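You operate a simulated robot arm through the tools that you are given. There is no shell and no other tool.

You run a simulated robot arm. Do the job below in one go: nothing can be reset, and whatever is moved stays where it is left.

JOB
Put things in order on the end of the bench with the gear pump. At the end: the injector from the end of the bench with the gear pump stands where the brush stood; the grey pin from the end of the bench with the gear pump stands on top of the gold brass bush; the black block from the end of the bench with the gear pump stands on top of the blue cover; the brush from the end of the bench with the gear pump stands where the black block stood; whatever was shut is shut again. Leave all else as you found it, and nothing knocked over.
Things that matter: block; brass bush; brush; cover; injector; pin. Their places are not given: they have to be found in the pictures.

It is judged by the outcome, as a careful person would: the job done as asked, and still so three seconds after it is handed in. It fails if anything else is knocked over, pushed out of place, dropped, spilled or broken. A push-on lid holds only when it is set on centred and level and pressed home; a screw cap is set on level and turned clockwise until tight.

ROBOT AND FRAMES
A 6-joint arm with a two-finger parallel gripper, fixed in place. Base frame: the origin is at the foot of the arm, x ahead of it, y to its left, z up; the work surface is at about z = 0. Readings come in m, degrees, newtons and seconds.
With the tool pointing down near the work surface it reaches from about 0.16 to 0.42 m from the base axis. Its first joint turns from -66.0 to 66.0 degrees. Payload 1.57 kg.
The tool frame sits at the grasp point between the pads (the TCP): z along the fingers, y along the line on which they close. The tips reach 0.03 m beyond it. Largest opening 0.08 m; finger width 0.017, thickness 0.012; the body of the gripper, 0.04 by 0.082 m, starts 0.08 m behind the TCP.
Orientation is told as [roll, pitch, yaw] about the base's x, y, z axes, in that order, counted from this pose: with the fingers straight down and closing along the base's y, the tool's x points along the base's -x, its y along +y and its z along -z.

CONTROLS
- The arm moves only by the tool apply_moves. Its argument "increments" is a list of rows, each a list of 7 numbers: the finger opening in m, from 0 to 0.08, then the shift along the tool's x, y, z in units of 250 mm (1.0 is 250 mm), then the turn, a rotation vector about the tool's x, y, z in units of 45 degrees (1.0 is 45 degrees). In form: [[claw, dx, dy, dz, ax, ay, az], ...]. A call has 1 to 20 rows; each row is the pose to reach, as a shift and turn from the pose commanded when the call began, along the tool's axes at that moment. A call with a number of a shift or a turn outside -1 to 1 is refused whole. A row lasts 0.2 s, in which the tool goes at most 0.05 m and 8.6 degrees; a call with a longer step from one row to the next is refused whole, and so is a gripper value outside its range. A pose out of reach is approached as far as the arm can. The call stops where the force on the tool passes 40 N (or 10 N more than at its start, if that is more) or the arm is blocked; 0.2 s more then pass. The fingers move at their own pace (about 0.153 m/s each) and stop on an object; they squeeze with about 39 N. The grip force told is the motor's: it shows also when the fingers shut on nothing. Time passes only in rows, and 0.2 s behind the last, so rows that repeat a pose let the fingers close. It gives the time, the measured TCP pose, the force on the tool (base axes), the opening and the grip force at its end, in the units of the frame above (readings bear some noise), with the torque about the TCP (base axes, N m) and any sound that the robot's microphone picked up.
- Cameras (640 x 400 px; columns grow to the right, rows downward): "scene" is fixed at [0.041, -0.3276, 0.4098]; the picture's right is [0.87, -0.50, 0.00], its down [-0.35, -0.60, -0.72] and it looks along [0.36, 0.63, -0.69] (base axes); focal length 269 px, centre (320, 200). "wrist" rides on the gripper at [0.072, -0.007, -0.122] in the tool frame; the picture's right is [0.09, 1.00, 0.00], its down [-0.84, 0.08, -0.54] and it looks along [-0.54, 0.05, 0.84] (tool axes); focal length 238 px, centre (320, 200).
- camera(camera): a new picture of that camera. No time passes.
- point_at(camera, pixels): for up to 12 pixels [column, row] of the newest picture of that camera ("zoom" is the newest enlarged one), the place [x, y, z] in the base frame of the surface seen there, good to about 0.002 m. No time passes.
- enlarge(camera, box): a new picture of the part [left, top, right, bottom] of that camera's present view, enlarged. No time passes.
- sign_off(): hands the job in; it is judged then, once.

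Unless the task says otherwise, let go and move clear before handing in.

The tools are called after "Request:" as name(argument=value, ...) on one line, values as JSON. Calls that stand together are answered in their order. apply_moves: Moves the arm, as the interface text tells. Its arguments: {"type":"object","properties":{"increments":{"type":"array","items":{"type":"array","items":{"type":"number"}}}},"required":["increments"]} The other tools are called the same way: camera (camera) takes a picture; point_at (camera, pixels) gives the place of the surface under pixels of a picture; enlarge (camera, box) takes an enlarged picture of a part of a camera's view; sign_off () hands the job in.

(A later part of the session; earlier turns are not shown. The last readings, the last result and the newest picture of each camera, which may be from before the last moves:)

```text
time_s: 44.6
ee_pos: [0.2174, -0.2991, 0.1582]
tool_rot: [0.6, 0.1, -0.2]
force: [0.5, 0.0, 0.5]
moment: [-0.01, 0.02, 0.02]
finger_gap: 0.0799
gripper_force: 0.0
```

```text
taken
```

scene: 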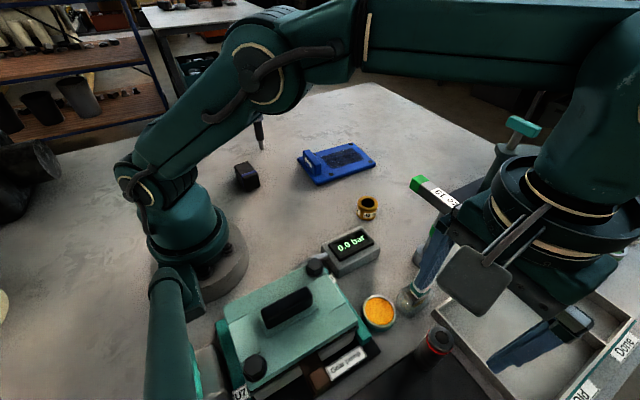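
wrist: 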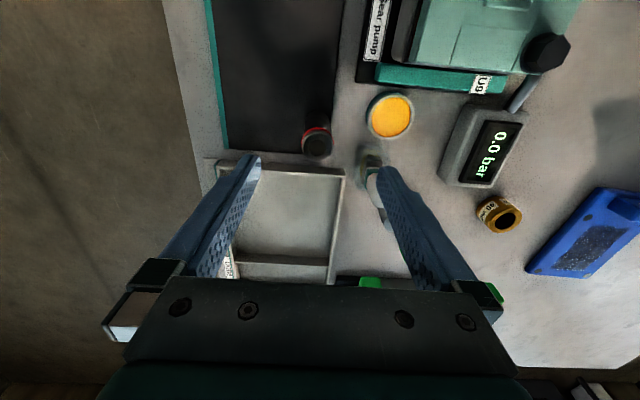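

The pin is right below at wrist pixel (317,143). I'll descend around it to z≈0.05 with the fingers 50 mm open, then grip.

Request:
apply_moves(increments=[[0.05, -0.008, 0.002, 0.05, 0.0133, 0, 0], [0.05, -0.008, 0.002, 0.15, 0.0133, 0, 0], [0.05, -0.008, 0.002, 0.25, 0.0133, 0, 0], [0.05, -0.008, 0.002, 0.35, 0.0133, 0, 0], [0.05, -0.008, 0.002, 0.433, 0.0133, 0, 0], [0.05, -0.008, 0.002, 0.433, 0.0133, 0, 0]])

Request:
camera(camera="wrist")

Request:
enlarge(camera="scene", box=[380, 260, 500, 400])

```text
time_s: 46.0
ee_pos: [0.2201, -0.2975, 0.0497]
tool_rot: [0.0, -0.1, -0.4]
force: [0.3, 0.1, 0.1]
moment: [0.02, -0.03, 0.0]
finger_gap: 0.0499
gripper_force: 0.0
```

```text
taken
```

wrist: 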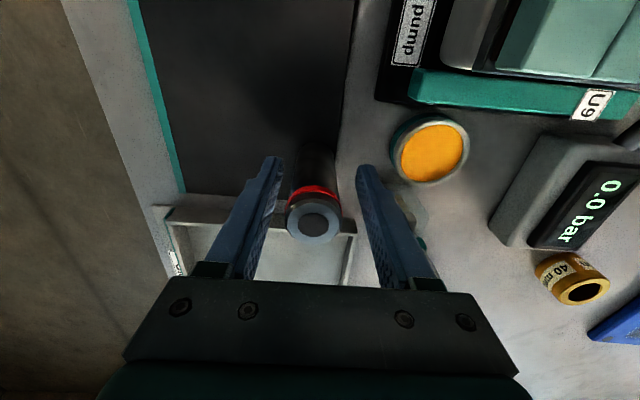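

```text
2.86 times, centred on (440, 330) of scene
```

zoom: 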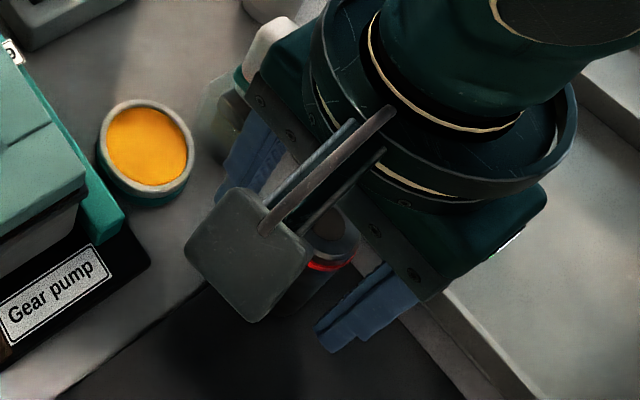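

The pin stands between the fingers (its top now clearly shows as a grey annulus). I'll close gently and lift.

Request:
apply_moves(increments=[[0.035, 0, -0.003, 0, 0, 0, 0], [0.02, 0, -0.003, 0, 0, 0, 0], [0.015, 0, -0.003, 0, 0, 0, 0], [0.015, 0, -0.003, 0, 0, 0, 0]])

Request:
apply_moves(increments=[[0.015, 0, 0, -0.03, 0, 0, 0], [0.015, 0, 0, -0.1, 0, 0, 0], [0.015, 0, 0, -0.2, 0, 0, 0], [0.015, 0, 0, -0.35, 0, 0, 0], [0.015, 0, 0, -0.5, 0, 0, 0]])

Request:
camera(camera="wrist")

Request:
camera(camera="scene")

```text
time_s: 47.0
ee_pos: [0.2194, -0.2971, 0.0497]
tool_rot: [-0.1, -0.1, -0.4]
force: [0.3, -3.9, 2.1]
moment: [-0.09, 0.0, -0.01]
finger_gap: 0.0271
gripper_force: 37.5
```

```text
time_s: 48.2
ee_pos: [0.22, -0.2993, 0.1763]
tool_rot: [0.1, 0.0, -0.4]
force: [-0.2, 0.5, -2.3]
moment: [-0.02, 0.0, -0.04]
finger_gap: 0.0269
gripper_force: 37.3
```

```text
taken
```

wrist: 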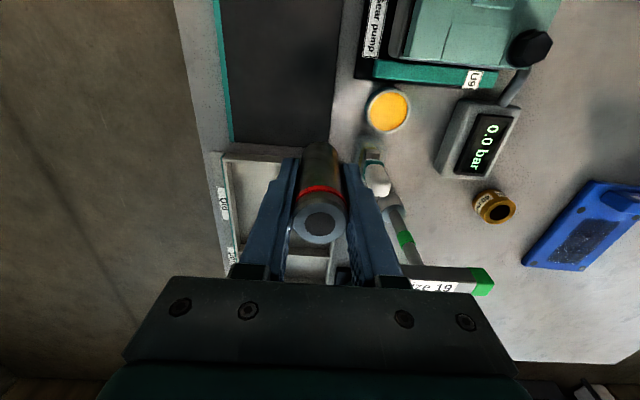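

```text
taken
```

scene: 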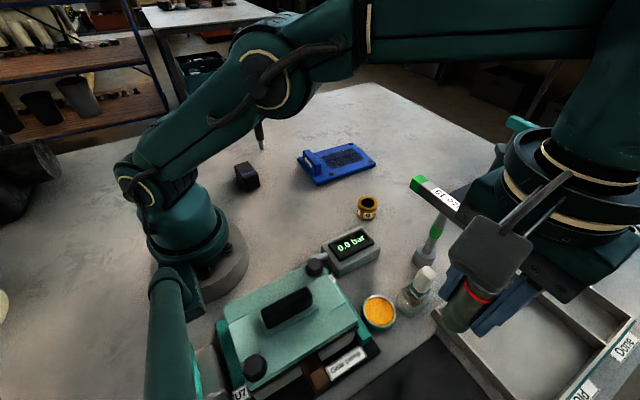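

The pin is held (gap 27 mm) and looks grey in the light. Before carrying it, I'll measure the bush precisely and the wrench handle's extent, to plan a clear route.

Request:
enlarge(camera="scene", box=[345, 185, 395, 230])

Request:
point_at(camera="zoom", pixels=[[225, 160], [380, 160], [300, 108], [300, 212], [235, 190], [370, 195], [240, 125], [360, 125], [300, 195], [220, 280], [360, 290], [285, 310]])

Request:
enlarge(camera="wrist", box=[465, 180, 525, 235])

Request:
point_at(camera="zoom", pixels=[[230, 200], [300, 180], [520, 200], [430, 370], [360, 90], [300, 300], [480, 130], [500, 320], [360, 350], [420, 120]])

Request:
point_at(camera="scene", pixels=[[418, 182], [440, 195], [486, 230]])

```text
8.89 times, centred on (370, 208) of scene
```

zoom: 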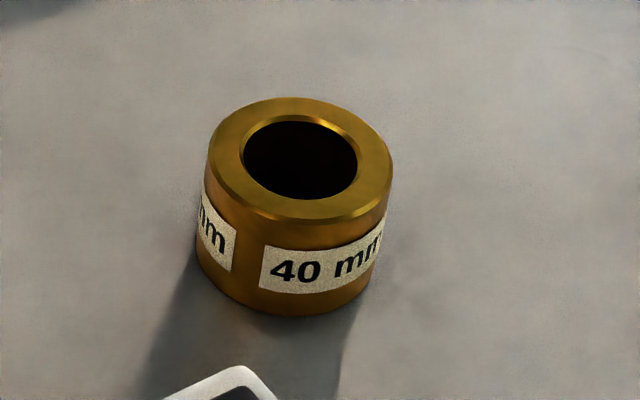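

```text
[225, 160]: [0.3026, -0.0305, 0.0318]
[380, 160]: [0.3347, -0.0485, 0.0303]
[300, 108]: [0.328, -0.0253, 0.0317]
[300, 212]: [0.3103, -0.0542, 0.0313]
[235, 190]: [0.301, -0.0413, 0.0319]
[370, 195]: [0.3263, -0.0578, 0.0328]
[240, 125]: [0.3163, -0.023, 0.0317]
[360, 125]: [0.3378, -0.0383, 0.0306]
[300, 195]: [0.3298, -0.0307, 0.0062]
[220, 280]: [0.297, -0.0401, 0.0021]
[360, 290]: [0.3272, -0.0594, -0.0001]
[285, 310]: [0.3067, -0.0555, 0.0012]
```

```text
7.27 times, centred on (495, 208) of wrist
```

zoom: 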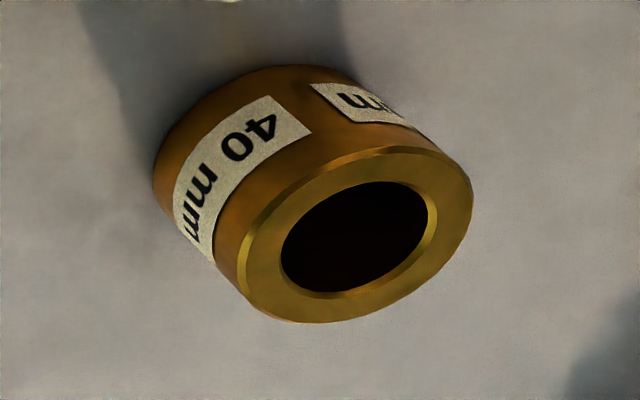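

```text
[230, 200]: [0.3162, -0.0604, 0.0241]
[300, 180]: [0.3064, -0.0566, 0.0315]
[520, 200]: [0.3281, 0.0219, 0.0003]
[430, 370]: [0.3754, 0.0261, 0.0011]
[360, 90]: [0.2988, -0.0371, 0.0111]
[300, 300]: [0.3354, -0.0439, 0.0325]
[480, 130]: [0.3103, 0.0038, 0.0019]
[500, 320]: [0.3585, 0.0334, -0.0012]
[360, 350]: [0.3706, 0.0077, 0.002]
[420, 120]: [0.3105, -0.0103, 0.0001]
```

```text
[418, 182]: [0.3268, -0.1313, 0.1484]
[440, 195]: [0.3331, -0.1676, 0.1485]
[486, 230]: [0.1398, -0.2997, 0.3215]
```

The bush's centre is (0.3195,-0.0398), its rim at z 0.0325. The wrench handle runs along y at x≈0.33, z≈0.15, so I'll carry the pin along x≈0.2 and keep clear of it.

Request:
apply_moves(increments=[[0.015, 0.04, 0.16, -0.08, 0, 0, 0], [0.015, 0.08, 0.32, -0.14, 0, 0, 0], [0.015, 0.08, 0.48, -0.14, 0, 0, 0], [0.015, 0.08, 0.64, -0.14, 0, 0, 0], [0.015, 0.08, 0.8, -0.14, 0, 0, 0], [0.015, 0, 0.94, -0.14, 0, 0, 0], [0.015, 0, 0.94, -0.14, 0, 0, 0]])

```text
time_s: 49.8
ee_pos: [0.2222, -0.0628, 0.2108]
tool_rot: [0.0, -0.1, -0.3]
force: [0.5, -0.1, -3.1]
moment: [0.02, 0.02, -0.01]
finger_gap: 0.027
gripper_force: 37.6
```

The pin is carried safely. Next I'll move over the bush, still high, and check alignment.

Request:
apply_moves(increments=[[0.015, -0.13, 0.03, 0, 0, 0, 0], [0.015, -0.26, 0.06, 0.05, 0, 0, 0], [0.015, -0.389, 0.092, 0.15, 0, 0, 0], [0.015, -0.389, 0.092, 0.27, 0, 0, 0], [0.015, -0.389, 0.092, 0.364, 0, 0, 0], [0.015, -0.389, 0.092, 0.364, 0, 0, 0]])

Request:
camera(camera="scene")

Request:
enlarge(camera="scene", box=[330, 130, 410, 230])

```text
time_s: 51.2
ee_pos: [0.3182, -0.0413, 0.121]
tool_rot: [-0.1, 0.1, -0.4]
force: [-0.9, 0.0, -3.0]
moment: [0.01, 0.0, -0.01]
finger_gap: 0.027
gripper_force: 37.4
```

```text
taken
```

scene: 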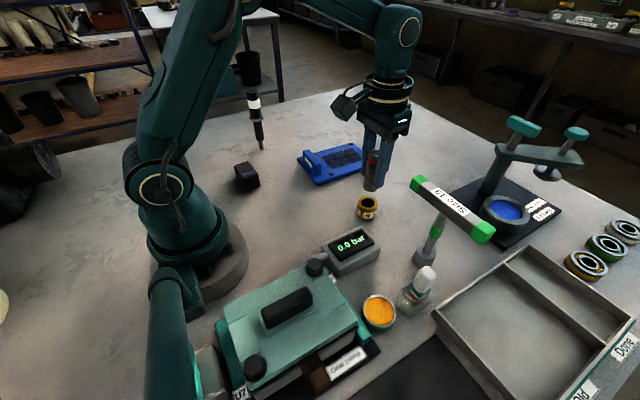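

```text
4.00 times, centred on (370, 180) of scene
```

zoom: 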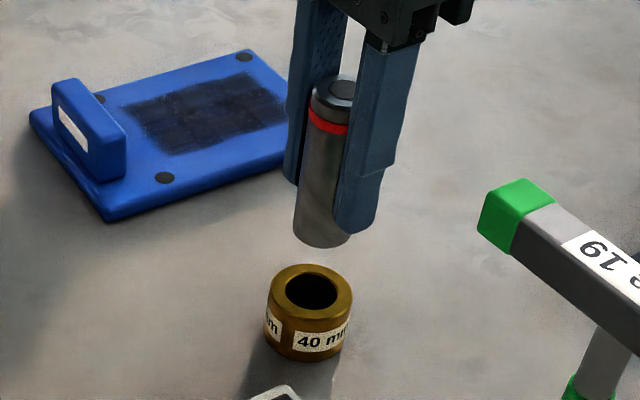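

The pin hangs clean and grey above the bush. I'll check its horizontal position against the bush before lowering.

Request:
point_at(camera="zoom", pixels=[[315, 170], [318, 200], [322, 230], [300, 200], [340, 90], [322, 244], [310, 355], [296, 340], [284, 300]])

```text
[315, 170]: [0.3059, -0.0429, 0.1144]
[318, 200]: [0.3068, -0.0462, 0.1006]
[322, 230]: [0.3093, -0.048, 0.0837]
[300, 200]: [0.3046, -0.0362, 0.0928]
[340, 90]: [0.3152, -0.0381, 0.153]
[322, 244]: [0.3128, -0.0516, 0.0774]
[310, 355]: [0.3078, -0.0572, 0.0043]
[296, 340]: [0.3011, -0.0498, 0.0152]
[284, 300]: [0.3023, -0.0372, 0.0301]
```

The pin and bush are aligned within about 1.5 mm. I'll correct slightly and lower to just above the rim, then ease down to contact.

Request:
apply_moves(increments=[[0.015, -0.004, 0.004, 0.04, 0, 0, 0], [0.015, -0.004, 0.004, 0.09, 0, 0, 0], [0.015, -0.004, 0.004, 0.13, 0, 0, 0], [0.015, -0.004, 0.004, 0.13, 0, 0, 0], [0.015, -0.004, 0.004, 0.13, 0, 0, 0]])

Request:
enlarge(camera="scene", box=[340, 160, 400, 230])

```text
time_s: 52.4
ee_pos: [0.3201, -0.0392, 0.0886]
tool_rot: [-0.1, 0.0, -0.4]
force: [0.6, 0.5, -1.9]
moment: [0.02, 0.0, 0.0]
finger_gap: 0.0267
gripper_force: 37.1
```

```text
5.71 times, centred on (370, 195) of scene
```

zoom: 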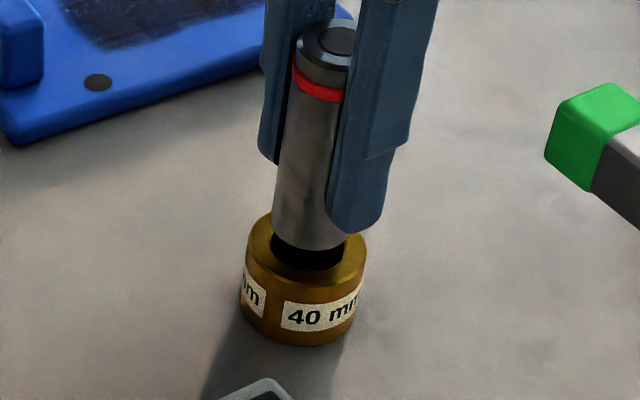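

It looks close to centred. I'll lower a further 6 mm and check again from both cameras.

Request:
apply_moves(increments=[[0.015, 0, 0, 0.012, 0, 0, 0], [0.015, 0, 0, 0.024, 0, 0, 0], [0.015, 0, 0, 0.024, 0, 0, 0]])

Request:
enlarge(camera="scene", box=[345, 180, 395, 225])

Request:
enlarge(camera="wrist", box=[250, 100, 390, 250])

```text
time_s: 53.2
ee_pos: [0.3197, -0.0392, 0.0812]
tool_rot: [0.1, 0.1, -0.4]
force: [-0.2, -0.3, -2.4]
moment: [0.01, -0.01, -0.01]
finger_gap: 0.0271
gripper_force: 37.6
```

```text
8.89 times, centred on (370, 202) of scene
```

zoom: 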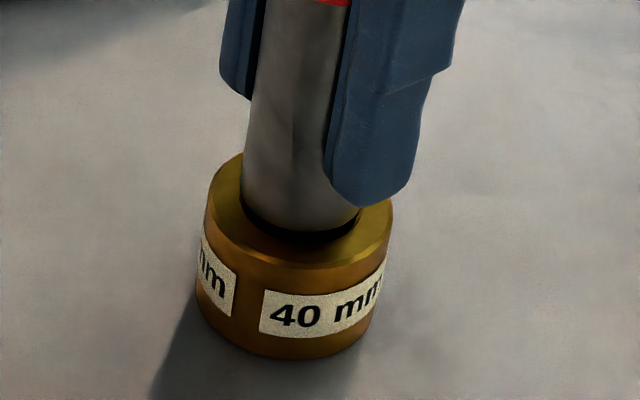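

```text
2.67 times, centred on (320, 175) of wrist
```

zoom: 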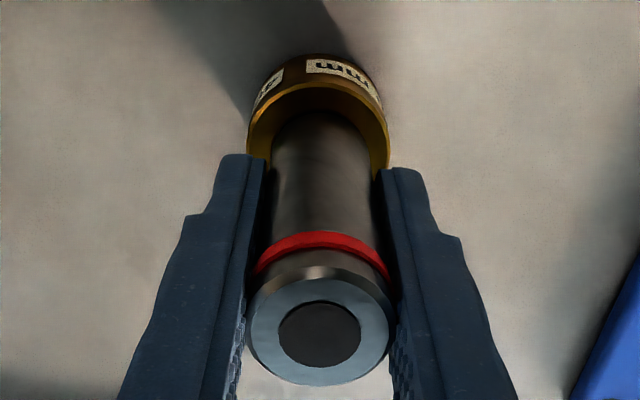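

Both views show the pin centred on the rim. I'll ease down in 1 mm steps until the contact force rises.

Request:
apply_moves(increments=[[0.015, 0, 0, 0.004, 0, 0, 0], [0.015, 0, 0, 0.008, 0, 0, 0], [0.015, 0, 0, 0.008, 0, 0, 0]])

```text
time_s: 54.0
ee_pos: [0.3206, -0.0387, 0.0786]
tool_rot: [0.0, 0.2, -0.5]
force: [-0.1, 0.8, 0.5]
moment: [0.02, 0.05, 0.03]
finger_gap: 0.0272
gripper_force: 37.4
```

The weight is coming off (from -2.4 to +0.5 N): contact. One more small step to seat it.

Request:
apply_moves(increments=[[0.015, 0, 0, 0.003, 0, 0, 0], [0.015, 0, 0, 0.003, 0, 0, 0]])

Request:
enlarge(camera="scene", box=[345, 180, 395, 225])

```text
time_s: 54.6
ee_pos: [0.3192, -0.0387, 0.0795]
tool_rot: [0.0, -0.1, -0.4]
force: [-6.1, -0.4, 17.8]
moment: [0.08, 0.36, 0.04]
finger_gap: 0.0268
gripper_force: 37.6
```

```text
8.89 times, centred on (370, 202) of scene
```

zoom: 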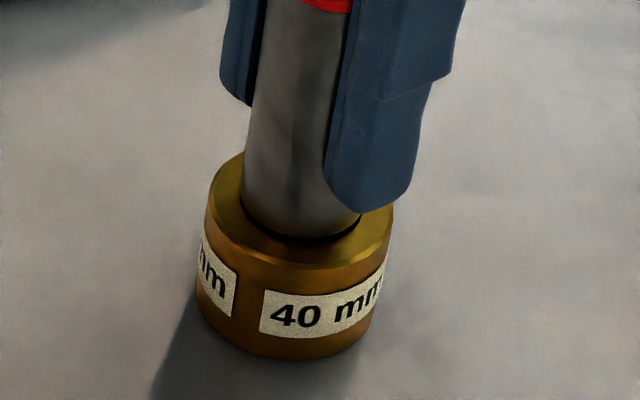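

It's touching, with a -6 N sideways push in x and a dark sliver of bore at the front, so the pin sits 1–2 mm too far back. I'll rise 2 mm, shift slightly toward -x/-y and reseat.

Request:
apply_moves(increments=[[0.015, 0, 0, -0.01, 0, 0, 0], [0.015, 0.005, -0.004, -0.01, 0, 0, 0], [0.015, 0.005, -0.004, -0.006, 0, 0, 0], [0.015, 0.005, -0.004, -0.003, 0, 0, 0], [0.015, 0.005, -0.004, -0.003, 0, 0, 0]])

Request:
enlarge(camera="scene", box=[345, 180, 395, 225])

```text
time_s: 55.8
ee_pos: [0.3201, -0.04, 0.0798]
tool_rot: [0.0, 0.1, -0.4]
force: [0.2, 0.7, -1.1]
moment: [0.0, 0.02, -0.01]
finger_gap: 0.027
gripper_force: 37.3
```

```text
8.89 times, centred on (370, 202) of scene
```

zoom: 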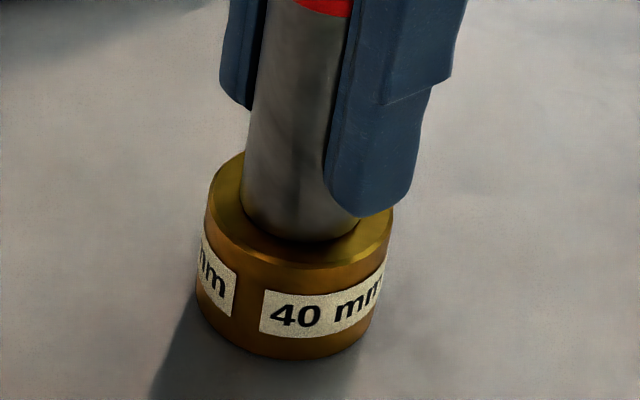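

The bore is now fully covered. I'll ease down the last millimetre.

Request:
apply_moves(increments=[[0.015, 0, 0, 0.002, 0, 0, 0], [0.015, 0, 0, 0.004, 0, 0, 0], [0.015, 0, 0, 0.004, 0, 0, 0]])

```text
time_s: 56.6
ee_pos: [0.3192, -0.041, 0.0802]
tool_rot: [0.0, -0.2, -0.3]
force: [-7.0, 1.4, 26.2]
moment: [0.05, 0.31, 0.1]
finger_gap: 0.0267
gripper_force: 38.0
```

Firm contact at 26 N. I'll ease off half a millimetre so it rests lightly, then open the fingers.

Request:
apply_moves(increments=[[0.015, 0, 0, -0.0025, 0, 0, 0], [0.015, 0, 0, -0.0025, 0, 0, 0]])

Request:
apply_moves(increments=[[0.03, 0, 0, 0, 0, 0, 0], [0.04, 0, 0, 0, 0, 0, 0], [0.05, 0, 0, 0, 0, 0, 0], [0.055, 0, 0, 0, 0, 0, 0]])

Request:
enlarge(camera="scene", box=[330, 150, 410, 230])

Request:
camera(camera="wrist")

```text
time_s: 57.2
ee_pos: [0.3194, -0.0401, 0.0786]
tool_rot: [0.1, -0.1, -0.4]
force: [-1.3, -0.1, 21.3]
moment: [0.03, 0.02, 0.02]
finger_gap: 0.0269
gripper_force: 37.3
```

```text
time_s: 58.2
ee_pos: [0.3193, -0.0408, 0.0793]
tool_rot: [0.1, 0.0, -0.3]
force: [-0.3, -0.2, 0.9]
moment: [0.0, -0.02, -0.03]
finger_gap: 0.0551
gripper_force: 0.0
```

```text
5.00 times, centred on (370, 190) of scene
```

zoom: 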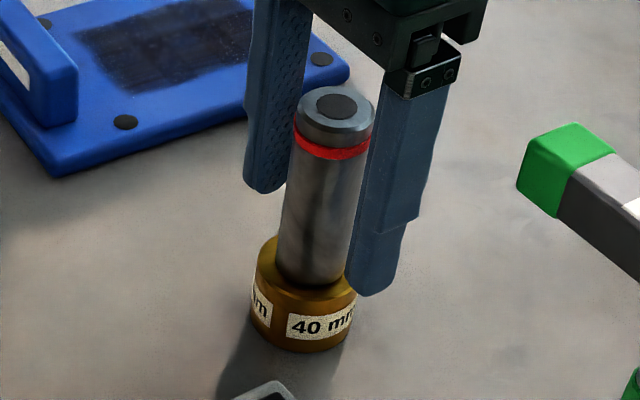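

```text
taken
```

wrist: 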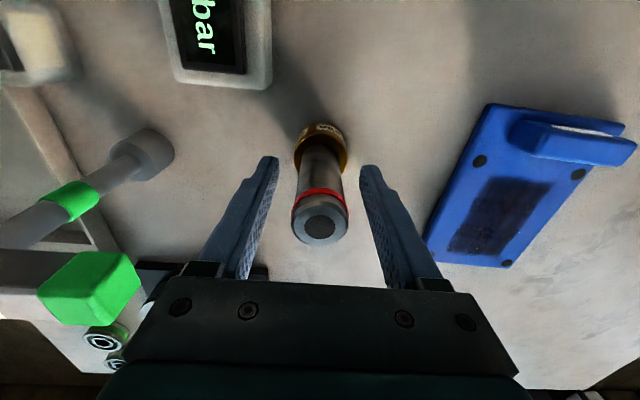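

The pin stands upright on the bush. I'll rise straight up, then measure the black block and the cover.

Request:
apply_moves(increments=[[0.055, 0, 0, -0.08, 0, 0, 0], [0.055, 0, 0, -0.2, 0, 0, 0], [0.055, 0, 0, -0.35, 0, 0, 0], [0.06, 0, 0, -0.5, 0, 0, 0], [0.08, 0, 0, -0.56, 0, 0, 0]])

Request:
camera(camera="scene")

Request:
enlarge(camera="scene", box=[225, 150, 275, 200])

Request:
point_at(camera="zoom", pixels=[[140, 190], [200, 165], [255, 200], [200, 260], [330, 220], [370, 260], [340, 380], [250, 390], [180, 240], [230, 240], [290, 250], [320, 300]])

```text
time_s: 59.4
ee_pos: [0.3182, -0.0423, 0.2204]
tool_rot: [0.0, 0.1, -0.5]
force: [-0.7, 0.2, -0.2]
moment: [0.0, 0.01, 0.02]
finger_gap: 0.0799
gripper_force: 0.0
```

```text
taken
```

scene: 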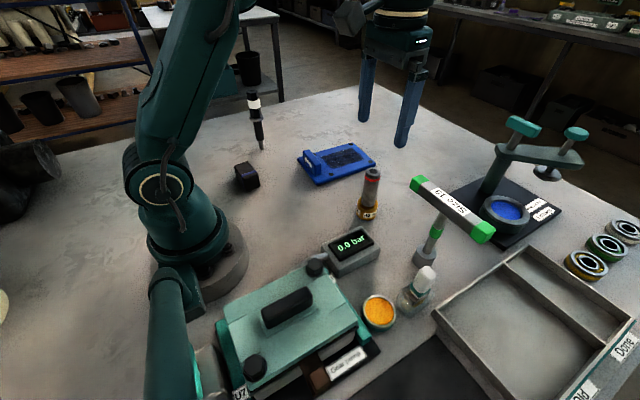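

```text
8.00 times, centred on (250, 175) of scene
```

zoom: 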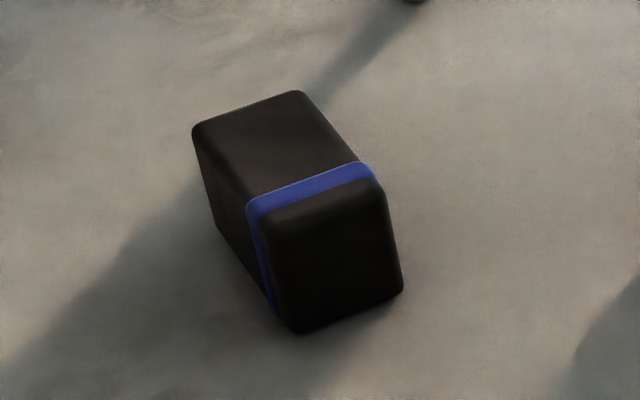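

```text
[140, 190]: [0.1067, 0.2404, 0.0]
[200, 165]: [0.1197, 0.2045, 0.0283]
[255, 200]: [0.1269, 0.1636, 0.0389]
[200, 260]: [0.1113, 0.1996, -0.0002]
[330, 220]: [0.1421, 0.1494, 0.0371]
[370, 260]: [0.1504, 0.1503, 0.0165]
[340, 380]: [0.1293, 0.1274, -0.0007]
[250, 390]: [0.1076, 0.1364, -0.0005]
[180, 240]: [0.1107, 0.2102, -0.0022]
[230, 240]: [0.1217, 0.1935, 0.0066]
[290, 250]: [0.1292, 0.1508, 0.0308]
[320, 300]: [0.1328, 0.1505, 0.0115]
```

The pin stands well at (370,190). Next I'll measure the block's top corners and the cover's layout.

Request:
point_at(camera="zoom", pixels=[[200, 135], [298, 97], [365, 175], [255, 212], [275, 150], [380, 195], [275, 225], [395, 285], [300, 325], [212, 220]])

Request:
enlarge(camera="scene", box=[285, 130, 385, 195])

Request:
point_at(camera="zoom", pixels=[[90, 175], [520, 90], [590, 180], [240, 350], [150, 140], [185, 225], [230, 210], [220, 280], [120, 155], [260, 160], [400, 160], [420, 220]])

```text
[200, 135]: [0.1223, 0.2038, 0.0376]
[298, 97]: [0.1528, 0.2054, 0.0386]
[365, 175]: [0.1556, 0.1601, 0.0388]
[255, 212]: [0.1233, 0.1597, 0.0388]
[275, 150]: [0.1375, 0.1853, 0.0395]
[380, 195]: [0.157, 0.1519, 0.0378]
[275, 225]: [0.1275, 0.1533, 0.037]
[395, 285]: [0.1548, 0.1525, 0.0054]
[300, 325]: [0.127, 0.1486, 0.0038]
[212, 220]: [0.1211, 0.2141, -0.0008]
```

```text
6.15 times, centred on (335, 162) of scene
```

zoom: 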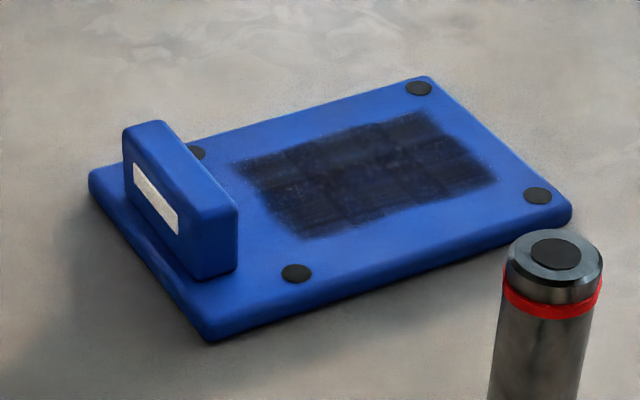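

```text
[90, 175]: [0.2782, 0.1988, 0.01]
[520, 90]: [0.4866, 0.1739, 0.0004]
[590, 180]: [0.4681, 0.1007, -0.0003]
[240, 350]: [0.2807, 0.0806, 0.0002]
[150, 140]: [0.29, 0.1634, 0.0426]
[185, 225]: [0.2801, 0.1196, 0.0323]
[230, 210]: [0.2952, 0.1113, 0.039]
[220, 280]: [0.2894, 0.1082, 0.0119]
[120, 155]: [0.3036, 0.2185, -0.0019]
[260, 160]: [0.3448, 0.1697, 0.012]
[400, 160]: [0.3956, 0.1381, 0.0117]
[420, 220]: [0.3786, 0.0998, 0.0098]
```

The block's centre is about (0.139,0.178), 34 mm wide in x, 56 mm long in y and 39 mm tall. I'll measure the cover's corners and patch centre to choose where to set it.

Request:
point_at(camera="zoom", pixels=[[97, 178], [428, 80], [565, 205], [212, 330], [365, 175], [240, 165], [430, 115], [490, 180], [315, 235], [300, 270], [418, 90], [537, 195]])

Request:
enlarge(camera="wrist", box=[320, 0, 640, 300])

```text
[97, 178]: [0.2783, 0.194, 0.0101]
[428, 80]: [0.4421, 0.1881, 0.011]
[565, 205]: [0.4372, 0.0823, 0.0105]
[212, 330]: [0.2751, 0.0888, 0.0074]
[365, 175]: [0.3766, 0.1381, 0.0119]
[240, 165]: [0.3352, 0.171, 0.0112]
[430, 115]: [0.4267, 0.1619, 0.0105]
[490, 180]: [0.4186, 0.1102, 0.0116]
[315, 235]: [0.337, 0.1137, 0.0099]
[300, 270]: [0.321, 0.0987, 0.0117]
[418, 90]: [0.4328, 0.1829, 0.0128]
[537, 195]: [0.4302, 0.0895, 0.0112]
```

```text
1.33 times, centred on (480, 150) of wrist
```

zoom: 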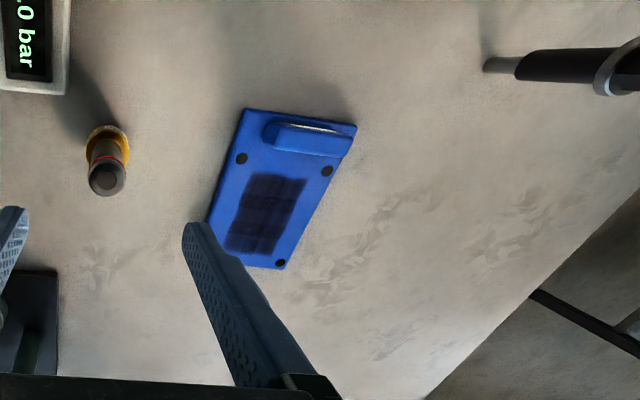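

The cover's plate spans x 0.275–0.442, y 0.083–0.192, top z 0.011, with its handle at x<0.30, so I'll set the block at about (0.368,0.138). I'll move toward the block, turning so the fingers close along x.

Request:
apply_moves(increments=[[0.08, 0.045, 0.07, 0, 0, 0, -0.14], [0.08, 0.09, 0.14, 0, 0, 0, -0.28], [0.08, 0.135, 0.21, 0, 0, 0, -0.42], [0.08, 0.18, 0.28, 0, 0, 0, -0.56], [0.08, 0.225, 0.35, 0, 0, 0, -0.7], [0.08, 0.27, 0.42, 0, 0, 0, -0.85], [0.08, 0.312, 0.488, 0, 0, 0, -1.0]])

```text
time_s: 61.0
ee_pos: [0.2414, 0.0815, 0.218]
tool_rot: [0.0, 0.0, 44.7]
force: [-0.5, 0.4, -0.6]
moment: [0.01, 0.02, 0.01]
finger_gap: 0.0801
gripper_force: 0.1
```

Next I'll go above the block with the remaining 45° turn.

Request:
apply_moves(increments=[[0.08, 0.003, 0.08, 0, 0, 0, -0.14], [0.08, 0.006, 0.16, 0, 0, 0, -0.28], [0.08, 0.009, 0.24, 0, 0, 0, -0.42], [0.08, 0.011, 0.32, 0, 0, 0, -0.56], [0.08, 0.013, 0.4, 0.1, 0, 0, -0.7], [0.08, 0.015, 0.48, 0.2, 0, 0, -0.85], [0.07, 0.0167, 0.5626, 0.3, 0, 0, -1.0], [0.07, 0.0167, 0.5626, 0.352, 0, 0, -1.0]])

Request:
camera(camera="wrist")

Request:
camera(camera="scene")

```text
time_s: 62.8
ee_pos: [0.139, 0.1804, 0.132]
tool_rot: [0.0, -0.1, 89.6]
force: [0.4, 0.6, 0.4]
moment: [-0.01, -0.02, 0.05]
finger_gap: 0.07
gripper_force: 0.0
```

```text
taken
```

wrist: 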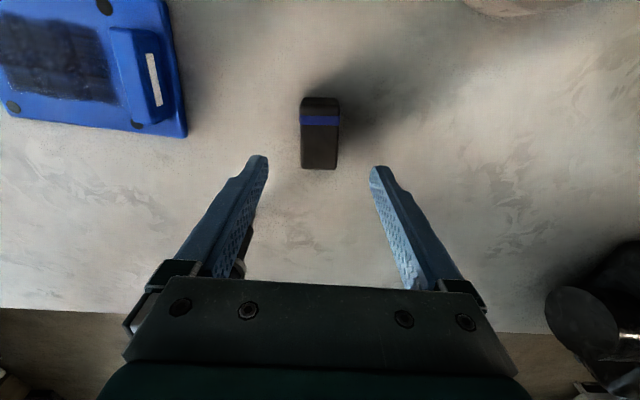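

```text
taken
```

scene: 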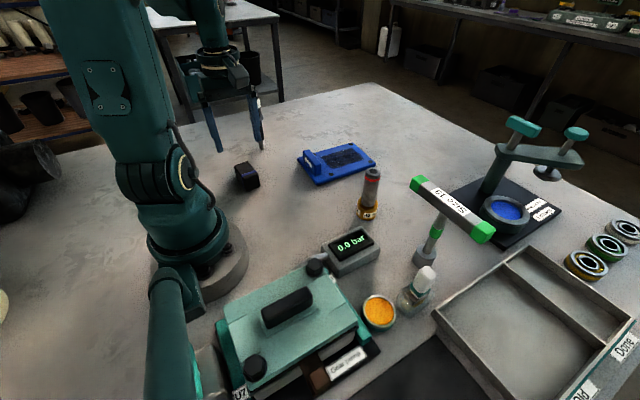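

The block at wrist pixel (320,133) is centred between the fingers. I'll descend to z≈0.036.

Request:
apply_moves(increments=[[0.06, 0.0096, 0, 0.08, 0, 0, 0], [0.06, 0.0096, 0, 0.18, 0, 0, 0], [0.06, 0.0096, 0, 0.28, 0, 0, 0], [0.06, 0.0096, 0, 0.384, 0, 0, 0], [0.06, 0.0096, 0, 0.384, 0, 0, 0]])

Request:
camera(camera="wrist")

Request:
point_at(camera="wrist", pixels=[[320, 230], [320, 180], [300, 200], [340, 200], [320, 140]])

```text
time_s: 64.0
ee_pos: [0.1404, 0.1778, 0.0353]
tool_rot: [-0.1, 0.0, 89.6]
force: [0.2, -0.1, 0.6]
moment: [0.0, 0.02, -0.01]
finger_gap: 0.0601
gripper_force: 0.1
```

```text
taken
```

wrist: 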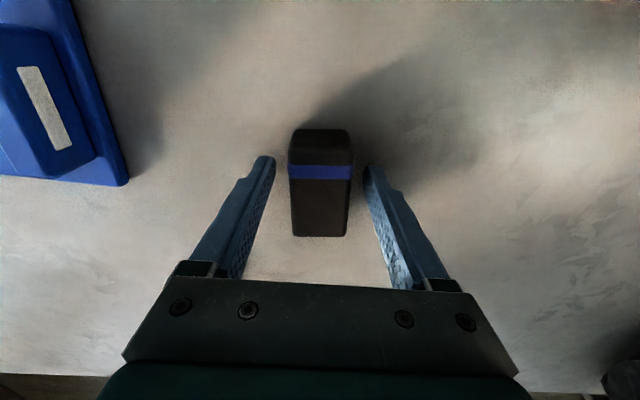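

```text
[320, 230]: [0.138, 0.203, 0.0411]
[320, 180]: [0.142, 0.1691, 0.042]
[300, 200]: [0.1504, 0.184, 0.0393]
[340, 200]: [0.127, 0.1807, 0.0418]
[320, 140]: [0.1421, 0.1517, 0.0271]
```

The block is straddled. I'll close and lift.

Request:
apply_moves(increments=[[0.045, 0, 0, 0, 0, 0, 0], [0.03, 0, 0, 0, 0, 0, 0], [0.02, 0, 0, 0, 0, 0, 0], [0.02, 0, 0, 0, 0, 0, 0]])

Request:
apply_moves(increments=[[0.02, 0, 0, -0.05, 0, 0, 0], [0.02, 0, 0, -0.15, 0, 0, 0], [0.02, 0, 0, -0.3, 0, 0, 0], [0.02, 0, 0, -0.45, 0, 0, 0]])

Request:
camera(camera="wrist")

```text
time_s: 65.0
ee_pos: [0.1402, 0.1771, 0.0356]
tool_rot: [0.0, 0.0, 89.6]
force: [0.1, 0.5, 0.2]
moment: [-0.01, 0.0, -0.01]
finger_gap: 0.0354
gripper_force: 39.0
```

```text
time_s: 66.0
ee_pos: [0.1401, 0.1775, 0.1496]
tool_rot: [0.0, 0.0, 89.6]
force: [0.0, -0.3, -1.1]
moment: [-0.01, 0.03, -0.03]
finger_gap: 0.0356
gripper_force: 39.2
```

```text
taken
```

wrist: 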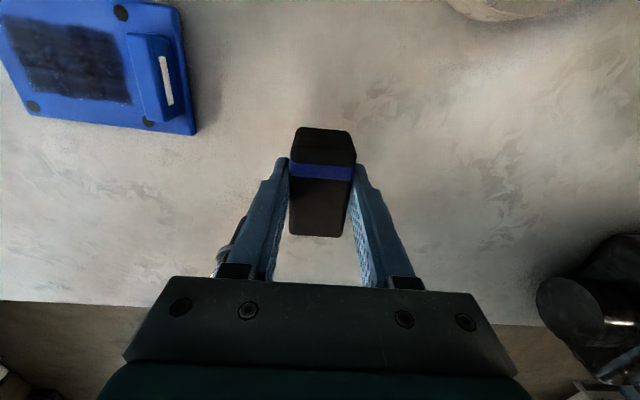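

The block is held (gap 35.5 mm, as measured). I'll carry it over to the cover at height.

Request:
apply_moves(increments=[[0.02, 0.03, -0.15, 0, 0, 0, 0], [0.02, 0.06, -0.3, 0, 0, 0, 0], [0.02, 0.09, -0.45, 0, 0, 0, 0], [0.02, 0.12, -0.6, 0, 0, 0, 0], [0.02, 0.15, -0.76, 0, 0, 0, 0], [0.02, 0.158, -0.912, 0, 0, 0, 0], [0.02, 0.158, -0.912, 0.1, 0, 0, 0], [0.02, 0.158, -0.912, 0.25, 0, 0, 0], [0.02, 0.158, -0.912, 0.25, 0, 0, 0]])

Request:
camera(camera="wrist")

Request:
enlarge(camera="scene", box=[270, 80, 420, 220])

```text
time_s: 68.0
ee_pos: [0.3681, 0.1353, 0.0841]
tool_rot: [0.1, 0.0, 89.5]
force: [0.0, -0.6, -1.2]
moment: [0.0, -0.02, 0.03]
finger_gap: 0.0353
gripper_force: 39.3
```

```text
taken
```

wrist: 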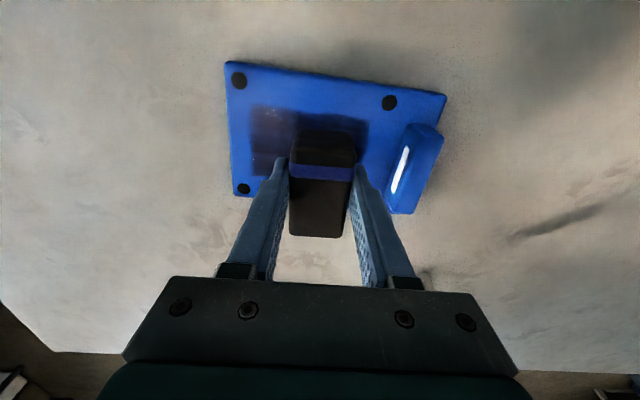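

```text
2.86 times, centred on (345, 150) of scene
```

zoom: 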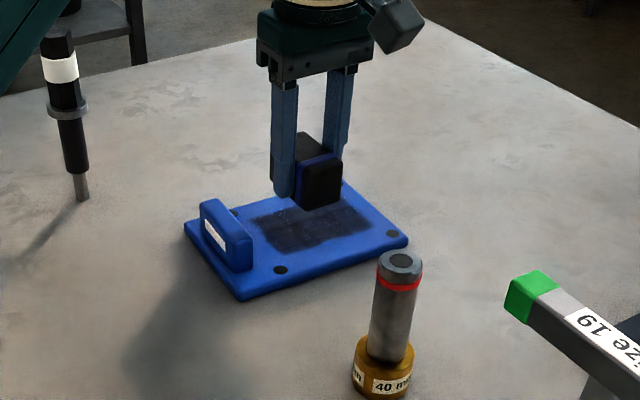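

The block is above the cover's plate, clear of its handle. I'll lower it to just above, then ease into contact.

Request:
apply_moves(increments=[[0.02, -0.008, 0, 0.05, 0, 0, 0], [0.02, -0.008, 0, 0.1, 0, 0, 0], [0.02, -0.008, 0, 0.136, 0, 0, 0], [0.02, -0.008, 0, 0.142, 0, 0, 0], [0.02, -0.008, 0, 0.146, 0, 0, 0], [0.02, -0.008, 0, 0.146, 0, 0, 0]])

```text
time_s: 69.4
ee_pos: [0.3666, 0.1378, 0.0484]
tool_rot: [0.0, 0.0, 89.5]
force: [0.2, -0.1, -1.8]
moment: [0.0, -0.02, 0.01]
finger_gap: 0.0356
gripper_force: 38.9
```

Not in contact yet at z 0.048. I'll continue in small steps.

Request:
apply_moves(increments=[[0.02, 0, 0, 0.004, 0, 0, 0], [0.02, 0, 0, 0.007, 0, 0, 0], [0.02, 0, 0, 0.007, 0, 0, 0]])

```text
time_s: 70.2
ee_pos: [0.3674, 0.1377, 0.0481]
tool_rot: [0.1, -0.1, 89.7]
force: [-1.0, -0.4, 8.6]
moment: [0.06, 0.09, 0.01]
finger_gap: 0.0352
gripper_force: 38.8
```

Contact at 8.6 N. I'll open and rise straight up.

Request:
apply_moves(increments=[[0.038, 0, 0, 0, 0, 0, 0], [0.05, 0, 0, 0, 0, 0, 0], [0.06, 0, 0, 0, 0, 0, 0], [0.06, 0, 0, 0, 0, 0, 0], [0.06, 0, 0, -0.06, 0, 0, 0], [0.06, 0, 0, -0.16, 0, 0, 0], [0.06, 0, 0, -0.3, 0, 0, 0], [0.06, 0, 0, -0.45, 0, 0, 0], [0.08, 0, 0, -0.6, 0, 0, 0]])

Request:
camera(camera="scene")

Request:
enlarge(camera="scene", box=[270, 110, 410, 220])

```text
time_s: 72.2
ee_pos: [0.3548, 0.132, 0.181]
tool_rot: [0.0, 0.0, 89.6]
force: [0.4, -0.6, 0.3]
moment: [0.01, 0.02, 0.04]
finger_gap: 0.0799
gripper_force: 0.0
out of reach, approached as far as the arm can: row 8, 9
```

```text
taken
```

scene: 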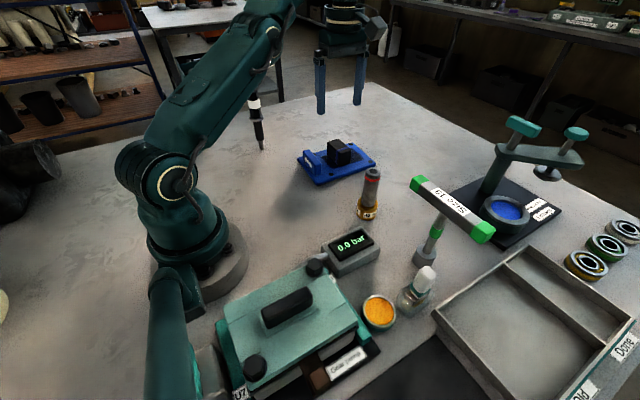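

```text
3.64 times, centred on (340, 165) of scene
```

zoom: 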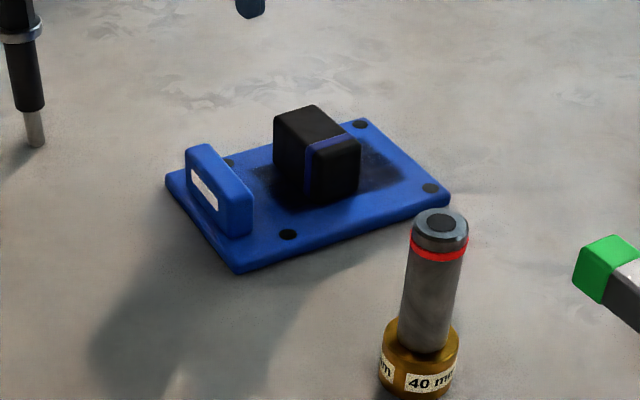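

The block sits well on the cover and the pin still stands. Next is the brush: I'll measure its handle now that nothing is in the way.

Request:
enlarge(camera="scene", box=[395, 255, 445, 320])

Request:
point_at(camera="zoom", pixels=[[320, 60], [270, 140], [330, 130], [290, 90], [360, 80], [240, 185], [305, 210], [265, 205], [205, 220], [270, 240], [320, 225], [380, 150]])

```text
6.15 times, centred on (420, 288) of scene
```

zoom: 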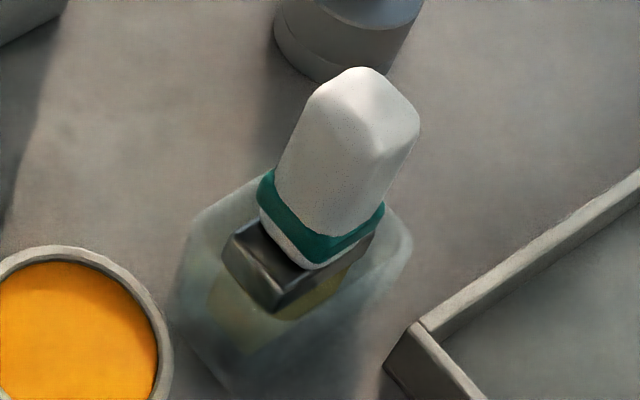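

```text
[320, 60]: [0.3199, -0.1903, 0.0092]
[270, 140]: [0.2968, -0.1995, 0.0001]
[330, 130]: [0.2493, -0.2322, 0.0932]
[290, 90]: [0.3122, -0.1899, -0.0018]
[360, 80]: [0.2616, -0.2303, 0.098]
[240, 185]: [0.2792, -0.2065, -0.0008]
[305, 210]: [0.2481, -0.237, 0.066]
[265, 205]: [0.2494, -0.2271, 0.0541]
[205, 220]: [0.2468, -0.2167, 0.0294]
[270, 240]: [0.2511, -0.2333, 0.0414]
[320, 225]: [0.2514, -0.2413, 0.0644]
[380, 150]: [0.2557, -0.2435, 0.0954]
```

Request:
point_at(camera="zoom", pixels=[[305, 130], [295, 160], [320, 170], [345, 190], [370, 180], [390, 170], [405, 140], [360, 150], [330, 100], [385, 95], [350, 75], [370, 120]])

Request:
point_at(camera="scene", pixels=[[423, 268], [425, 270], [427, 272], [421, 275], [426, 280], [429, 275]])

```text
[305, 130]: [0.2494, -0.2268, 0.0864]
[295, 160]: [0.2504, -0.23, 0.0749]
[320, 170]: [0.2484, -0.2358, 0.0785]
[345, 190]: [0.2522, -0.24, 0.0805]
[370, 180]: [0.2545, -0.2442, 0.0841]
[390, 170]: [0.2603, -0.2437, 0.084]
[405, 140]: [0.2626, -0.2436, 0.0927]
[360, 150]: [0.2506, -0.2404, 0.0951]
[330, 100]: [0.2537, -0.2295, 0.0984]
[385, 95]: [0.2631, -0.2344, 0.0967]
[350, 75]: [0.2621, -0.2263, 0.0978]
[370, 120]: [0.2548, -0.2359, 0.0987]
```

```text
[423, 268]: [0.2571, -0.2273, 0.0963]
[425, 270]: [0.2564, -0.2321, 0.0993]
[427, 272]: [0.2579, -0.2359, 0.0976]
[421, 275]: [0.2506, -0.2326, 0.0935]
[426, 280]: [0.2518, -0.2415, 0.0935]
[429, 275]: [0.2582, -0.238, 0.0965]
```

The brush's handle spans about x 0.249–0.268, y -0.244 to -0.224, with its top at 0.098. I'll travel back toward the right side in stages, above everything.

Request:
apply_moves(increments=[[0.08, 0.05, 0.06, 0, 0, 0, 0.14], [0.08, 0.1, 0.12, 0, 0, 0, 0.28], [0.08, 0.16, 0.18, -0.03, 0, 0, 0.42], [0.08, 0.22, 0.25, -0.05, 0, 0, 0.56], [0.08, 0.28, 0.32, -0.08, 0, 0, 0.7], [0.08, 0.35, 0.4, -0.1, 0, 0, 0.85], [0.08, 0.408, 0.46, -0.1, 0, 0, 1.0]])

```text
time_s: 73.8
ee_pos: [0.2394, 0.0309, 0.2063]
tool_rot: [0.1, 0.0, 44.5]
force: [-0.6, 1.4, 0.6]
moment: [0.02, -0.04, 0.02]
finger_gap: 0.0804
gripper_force: 0.1
```

Request:
apply_moves(increments=[[0.08, 0.08, -0.045, -0.02, 0, 0, 0.14], [0.08, 0.16, -0.09, -0.056, 0, 0, 0.28], [0.08, 0.24, -0.135, -0.056, 0, 0, 0.42], [0.08, 0.32, -0.18, -0.056, 0, 0, 0.56], [0.08, 0.4, -0.225, -0.056, 0, 0, 0.7], [0.08, 0.48, -0.27, -0.056, 0, 0, 0.85], [0.08, 0.5386, -0.3156, -0.056, 0, 0, 0.99]])

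```text
time_s: 75.4
ee_pos: [0.1991, -0.1212, 0.2207]
tool_rot: [0.0, -0.1, -0.2]
force: [0.5, 1.1, -0.8]
moment: [0.0, 0.0, 0.02]
finger_gap: 0.0799
gripper_force: 0.2
```

Next: above the brush at z≈0.17.

Request:
apply_moves(increments=[[0.07, -0.06, -0.12, 0, 0, 0, 0], [0.06, -0.12, -0.24, 0, 0, 0, 0], [0.06, -0.18, -0.36, 0.05, 0, 0, 0], [0.06, -0.238, -0.451, 0.12, 0, 0, 0], [0.06, -0.238, -0.451, 0.2, 0, 0, 0], [0.06, -0.238, -0.451, 0.2, 0, 0, 0]])

Request:
camera(camera="wrist")

Request:
enlarge(camera="wrist", box=[270, 90, 370, 200])

Request:
point_at(camera="zoom", pixels=[[320, 200], [280, 200], [360, 200], [320, 240], [320, 280], [300, 160], [250, 120], [400, 120], [320, 80]])

Request:
camera(camera="scene")

```text
time_s: 76.8
ee_pos: [0.2574, -0.2331, 0.1696]
tool_rot: [0.1, 0.0, 0.2]
force: [-0.1, -0.5, -0.2]
moment: [0.01, 0.02, 0.0]
finger_gap: 0.0602
gripper_force: 0.1
```

```text
taken
```

wrist: 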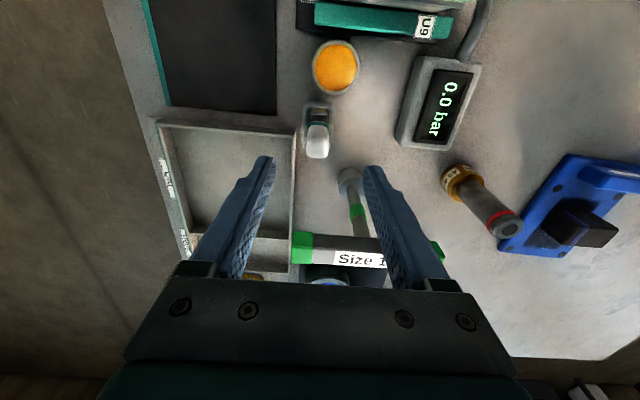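

```text
3.64 times, centred on (320, 145) of wrist
```

zoom: 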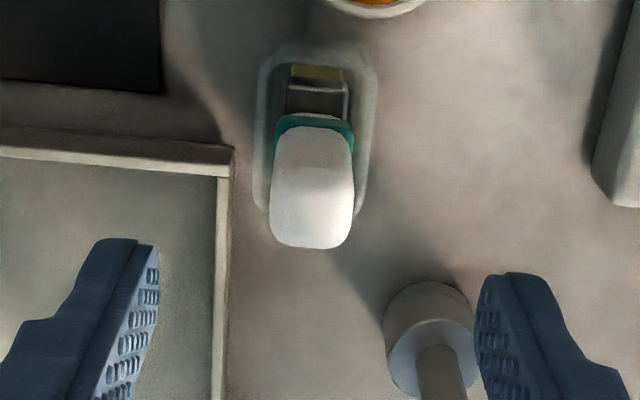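

```text
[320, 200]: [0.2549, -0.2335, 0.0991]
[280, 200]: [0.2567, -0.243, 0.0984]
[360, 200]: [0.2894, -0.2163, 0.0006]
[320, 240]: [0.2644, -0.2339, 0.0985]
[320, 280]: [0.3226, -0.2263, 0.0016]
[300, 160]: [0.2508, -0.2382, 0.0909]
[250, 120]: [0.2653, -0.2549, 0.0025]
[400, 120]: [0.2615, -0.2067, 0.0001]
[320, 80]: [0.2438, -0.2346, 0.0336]
```

```text
taken
```

scene: 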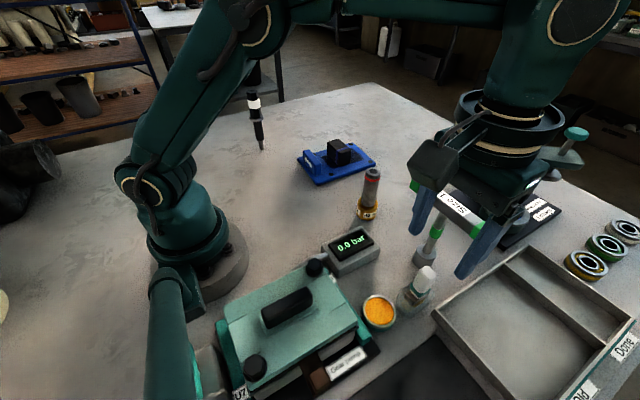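

Wrist zoom puts the handle at y -0.245 to -0.226, centre (0.2585,-0.235). I'll correct, descend to z≈0.085, and look before closing.

Request:
apply_moves(increments=[[0.05, -0.0044, -0.0076, 0.04, 0, 0, 0], [0.05, -0.0044, -0.0076, 0.12, 0, 0, 0], [0.05, -0.0044, -0.0076, 0.2, 0, 0, 0], [0.05, -0.0044, -0.0076, 0.28, 0, 0, 0], [0.05, -0.0044, -0.0076, 0.338, 0, 0, 0], [0.05, -0.0044, -0.0076, 0.338, 0, 0, 0]])

Request:
camera(camera="wrist")

Request:
enlarge(camera="scene", box=[370, 200, 490, 330])

```text
time_s: 78.2
ee_pos: [0.2591, -0.2359, 0.0846]
tool_rot: [0.0, 0.0, 0.1]
force: [0.7, -0.2, 0.0]
moment: [0.02, 0.02, 0.03]
finger_gap: 0.0499
gripper_force: 0.0
```

```text
taken
```

wrist: 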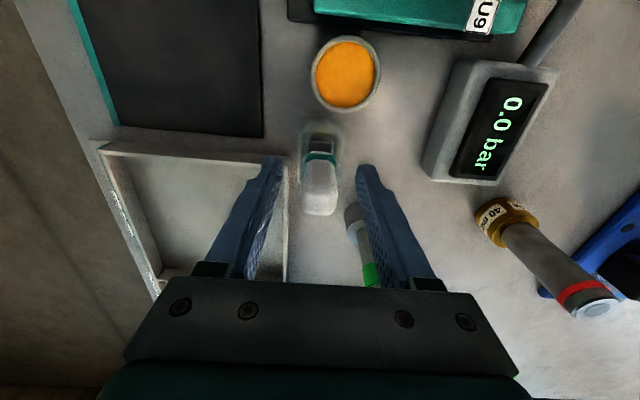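

```text
3.08 times, centred on (430, 265) of scene
```

zoom: 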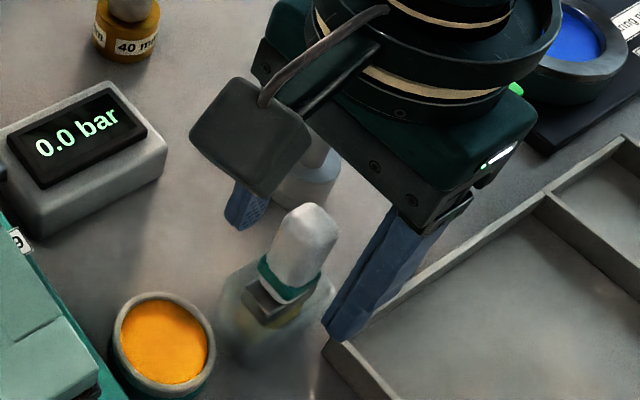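

The handle at wrist pixel (320,190) is centred between the fingers. I'll close on it.

Request:
apply_moves(increments=[[0.035, 0, 0, 0, 0, 0, 0], [0.022, 0, 0, 0, 0, 0, 0], [0.01, 0, 0, 0, 0, 0, 0], [0.01, 0, 0, 0, 0, 0, 0]])

Request:
camera(camera="wrist")

```text
time_s: 79.2
ee_pos: [0.2594, -0.2345, 0.0853]
tool_rot: [0.0, 0.0, 0.1]
force: [-0.3, -0.3, -0.2]
moment: [-0.02, -0.04, -0.01]
finger_gap: 0.0195
gripper_force: 33.8
```

```text
taken
```

wrist: 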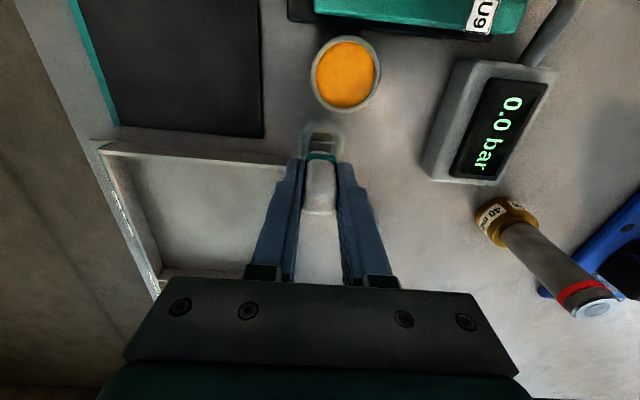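

Gripped (gap 19.5 mm). I'll lift straight up slowly and check that the cup stays.

Request:
apply_moves(increments=[[0.01, 0, 0, -0.02, 0, 0, 0], [0.01, 0, 0, -0.05, 0, 0, 0], [0.01, 0, 0, -0.1, 0, 0, 0], [0.01, 0, 0, -0.16, 0, 0, 0], [0.01, 0, 0, -0.24, 0, 0, 0]])

Request:
camera(camera="wrist")

Request:
enlarge(camera="scene", box=[370, 200, 490, 330])

```text
time_s: 80.4
ee_pos: [0.2596, -0.2356, 0.1455]
tool_rot: [0.0, 0.0, 0.1]
force: [0.5, 0.4, -1.5]
moment: [0.01, -0.02, 0.01]
finger_gap: 0.0193
gripper_force: 33.2
```

```text
taken
```

wrist: 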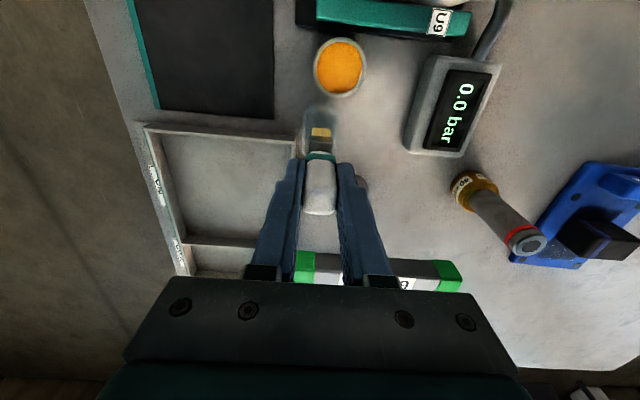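

```text
3.08 times, centred on (430, 265) of scene
```

zoom: 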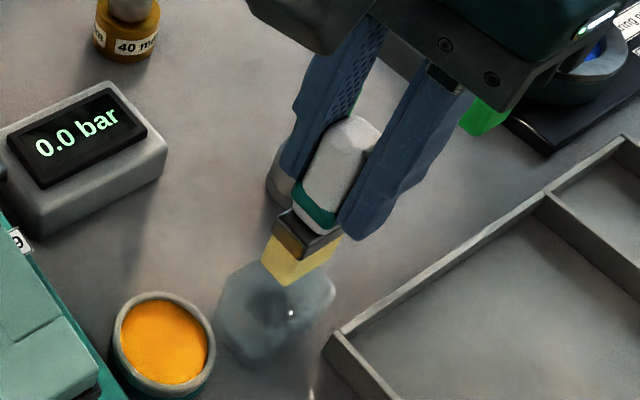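

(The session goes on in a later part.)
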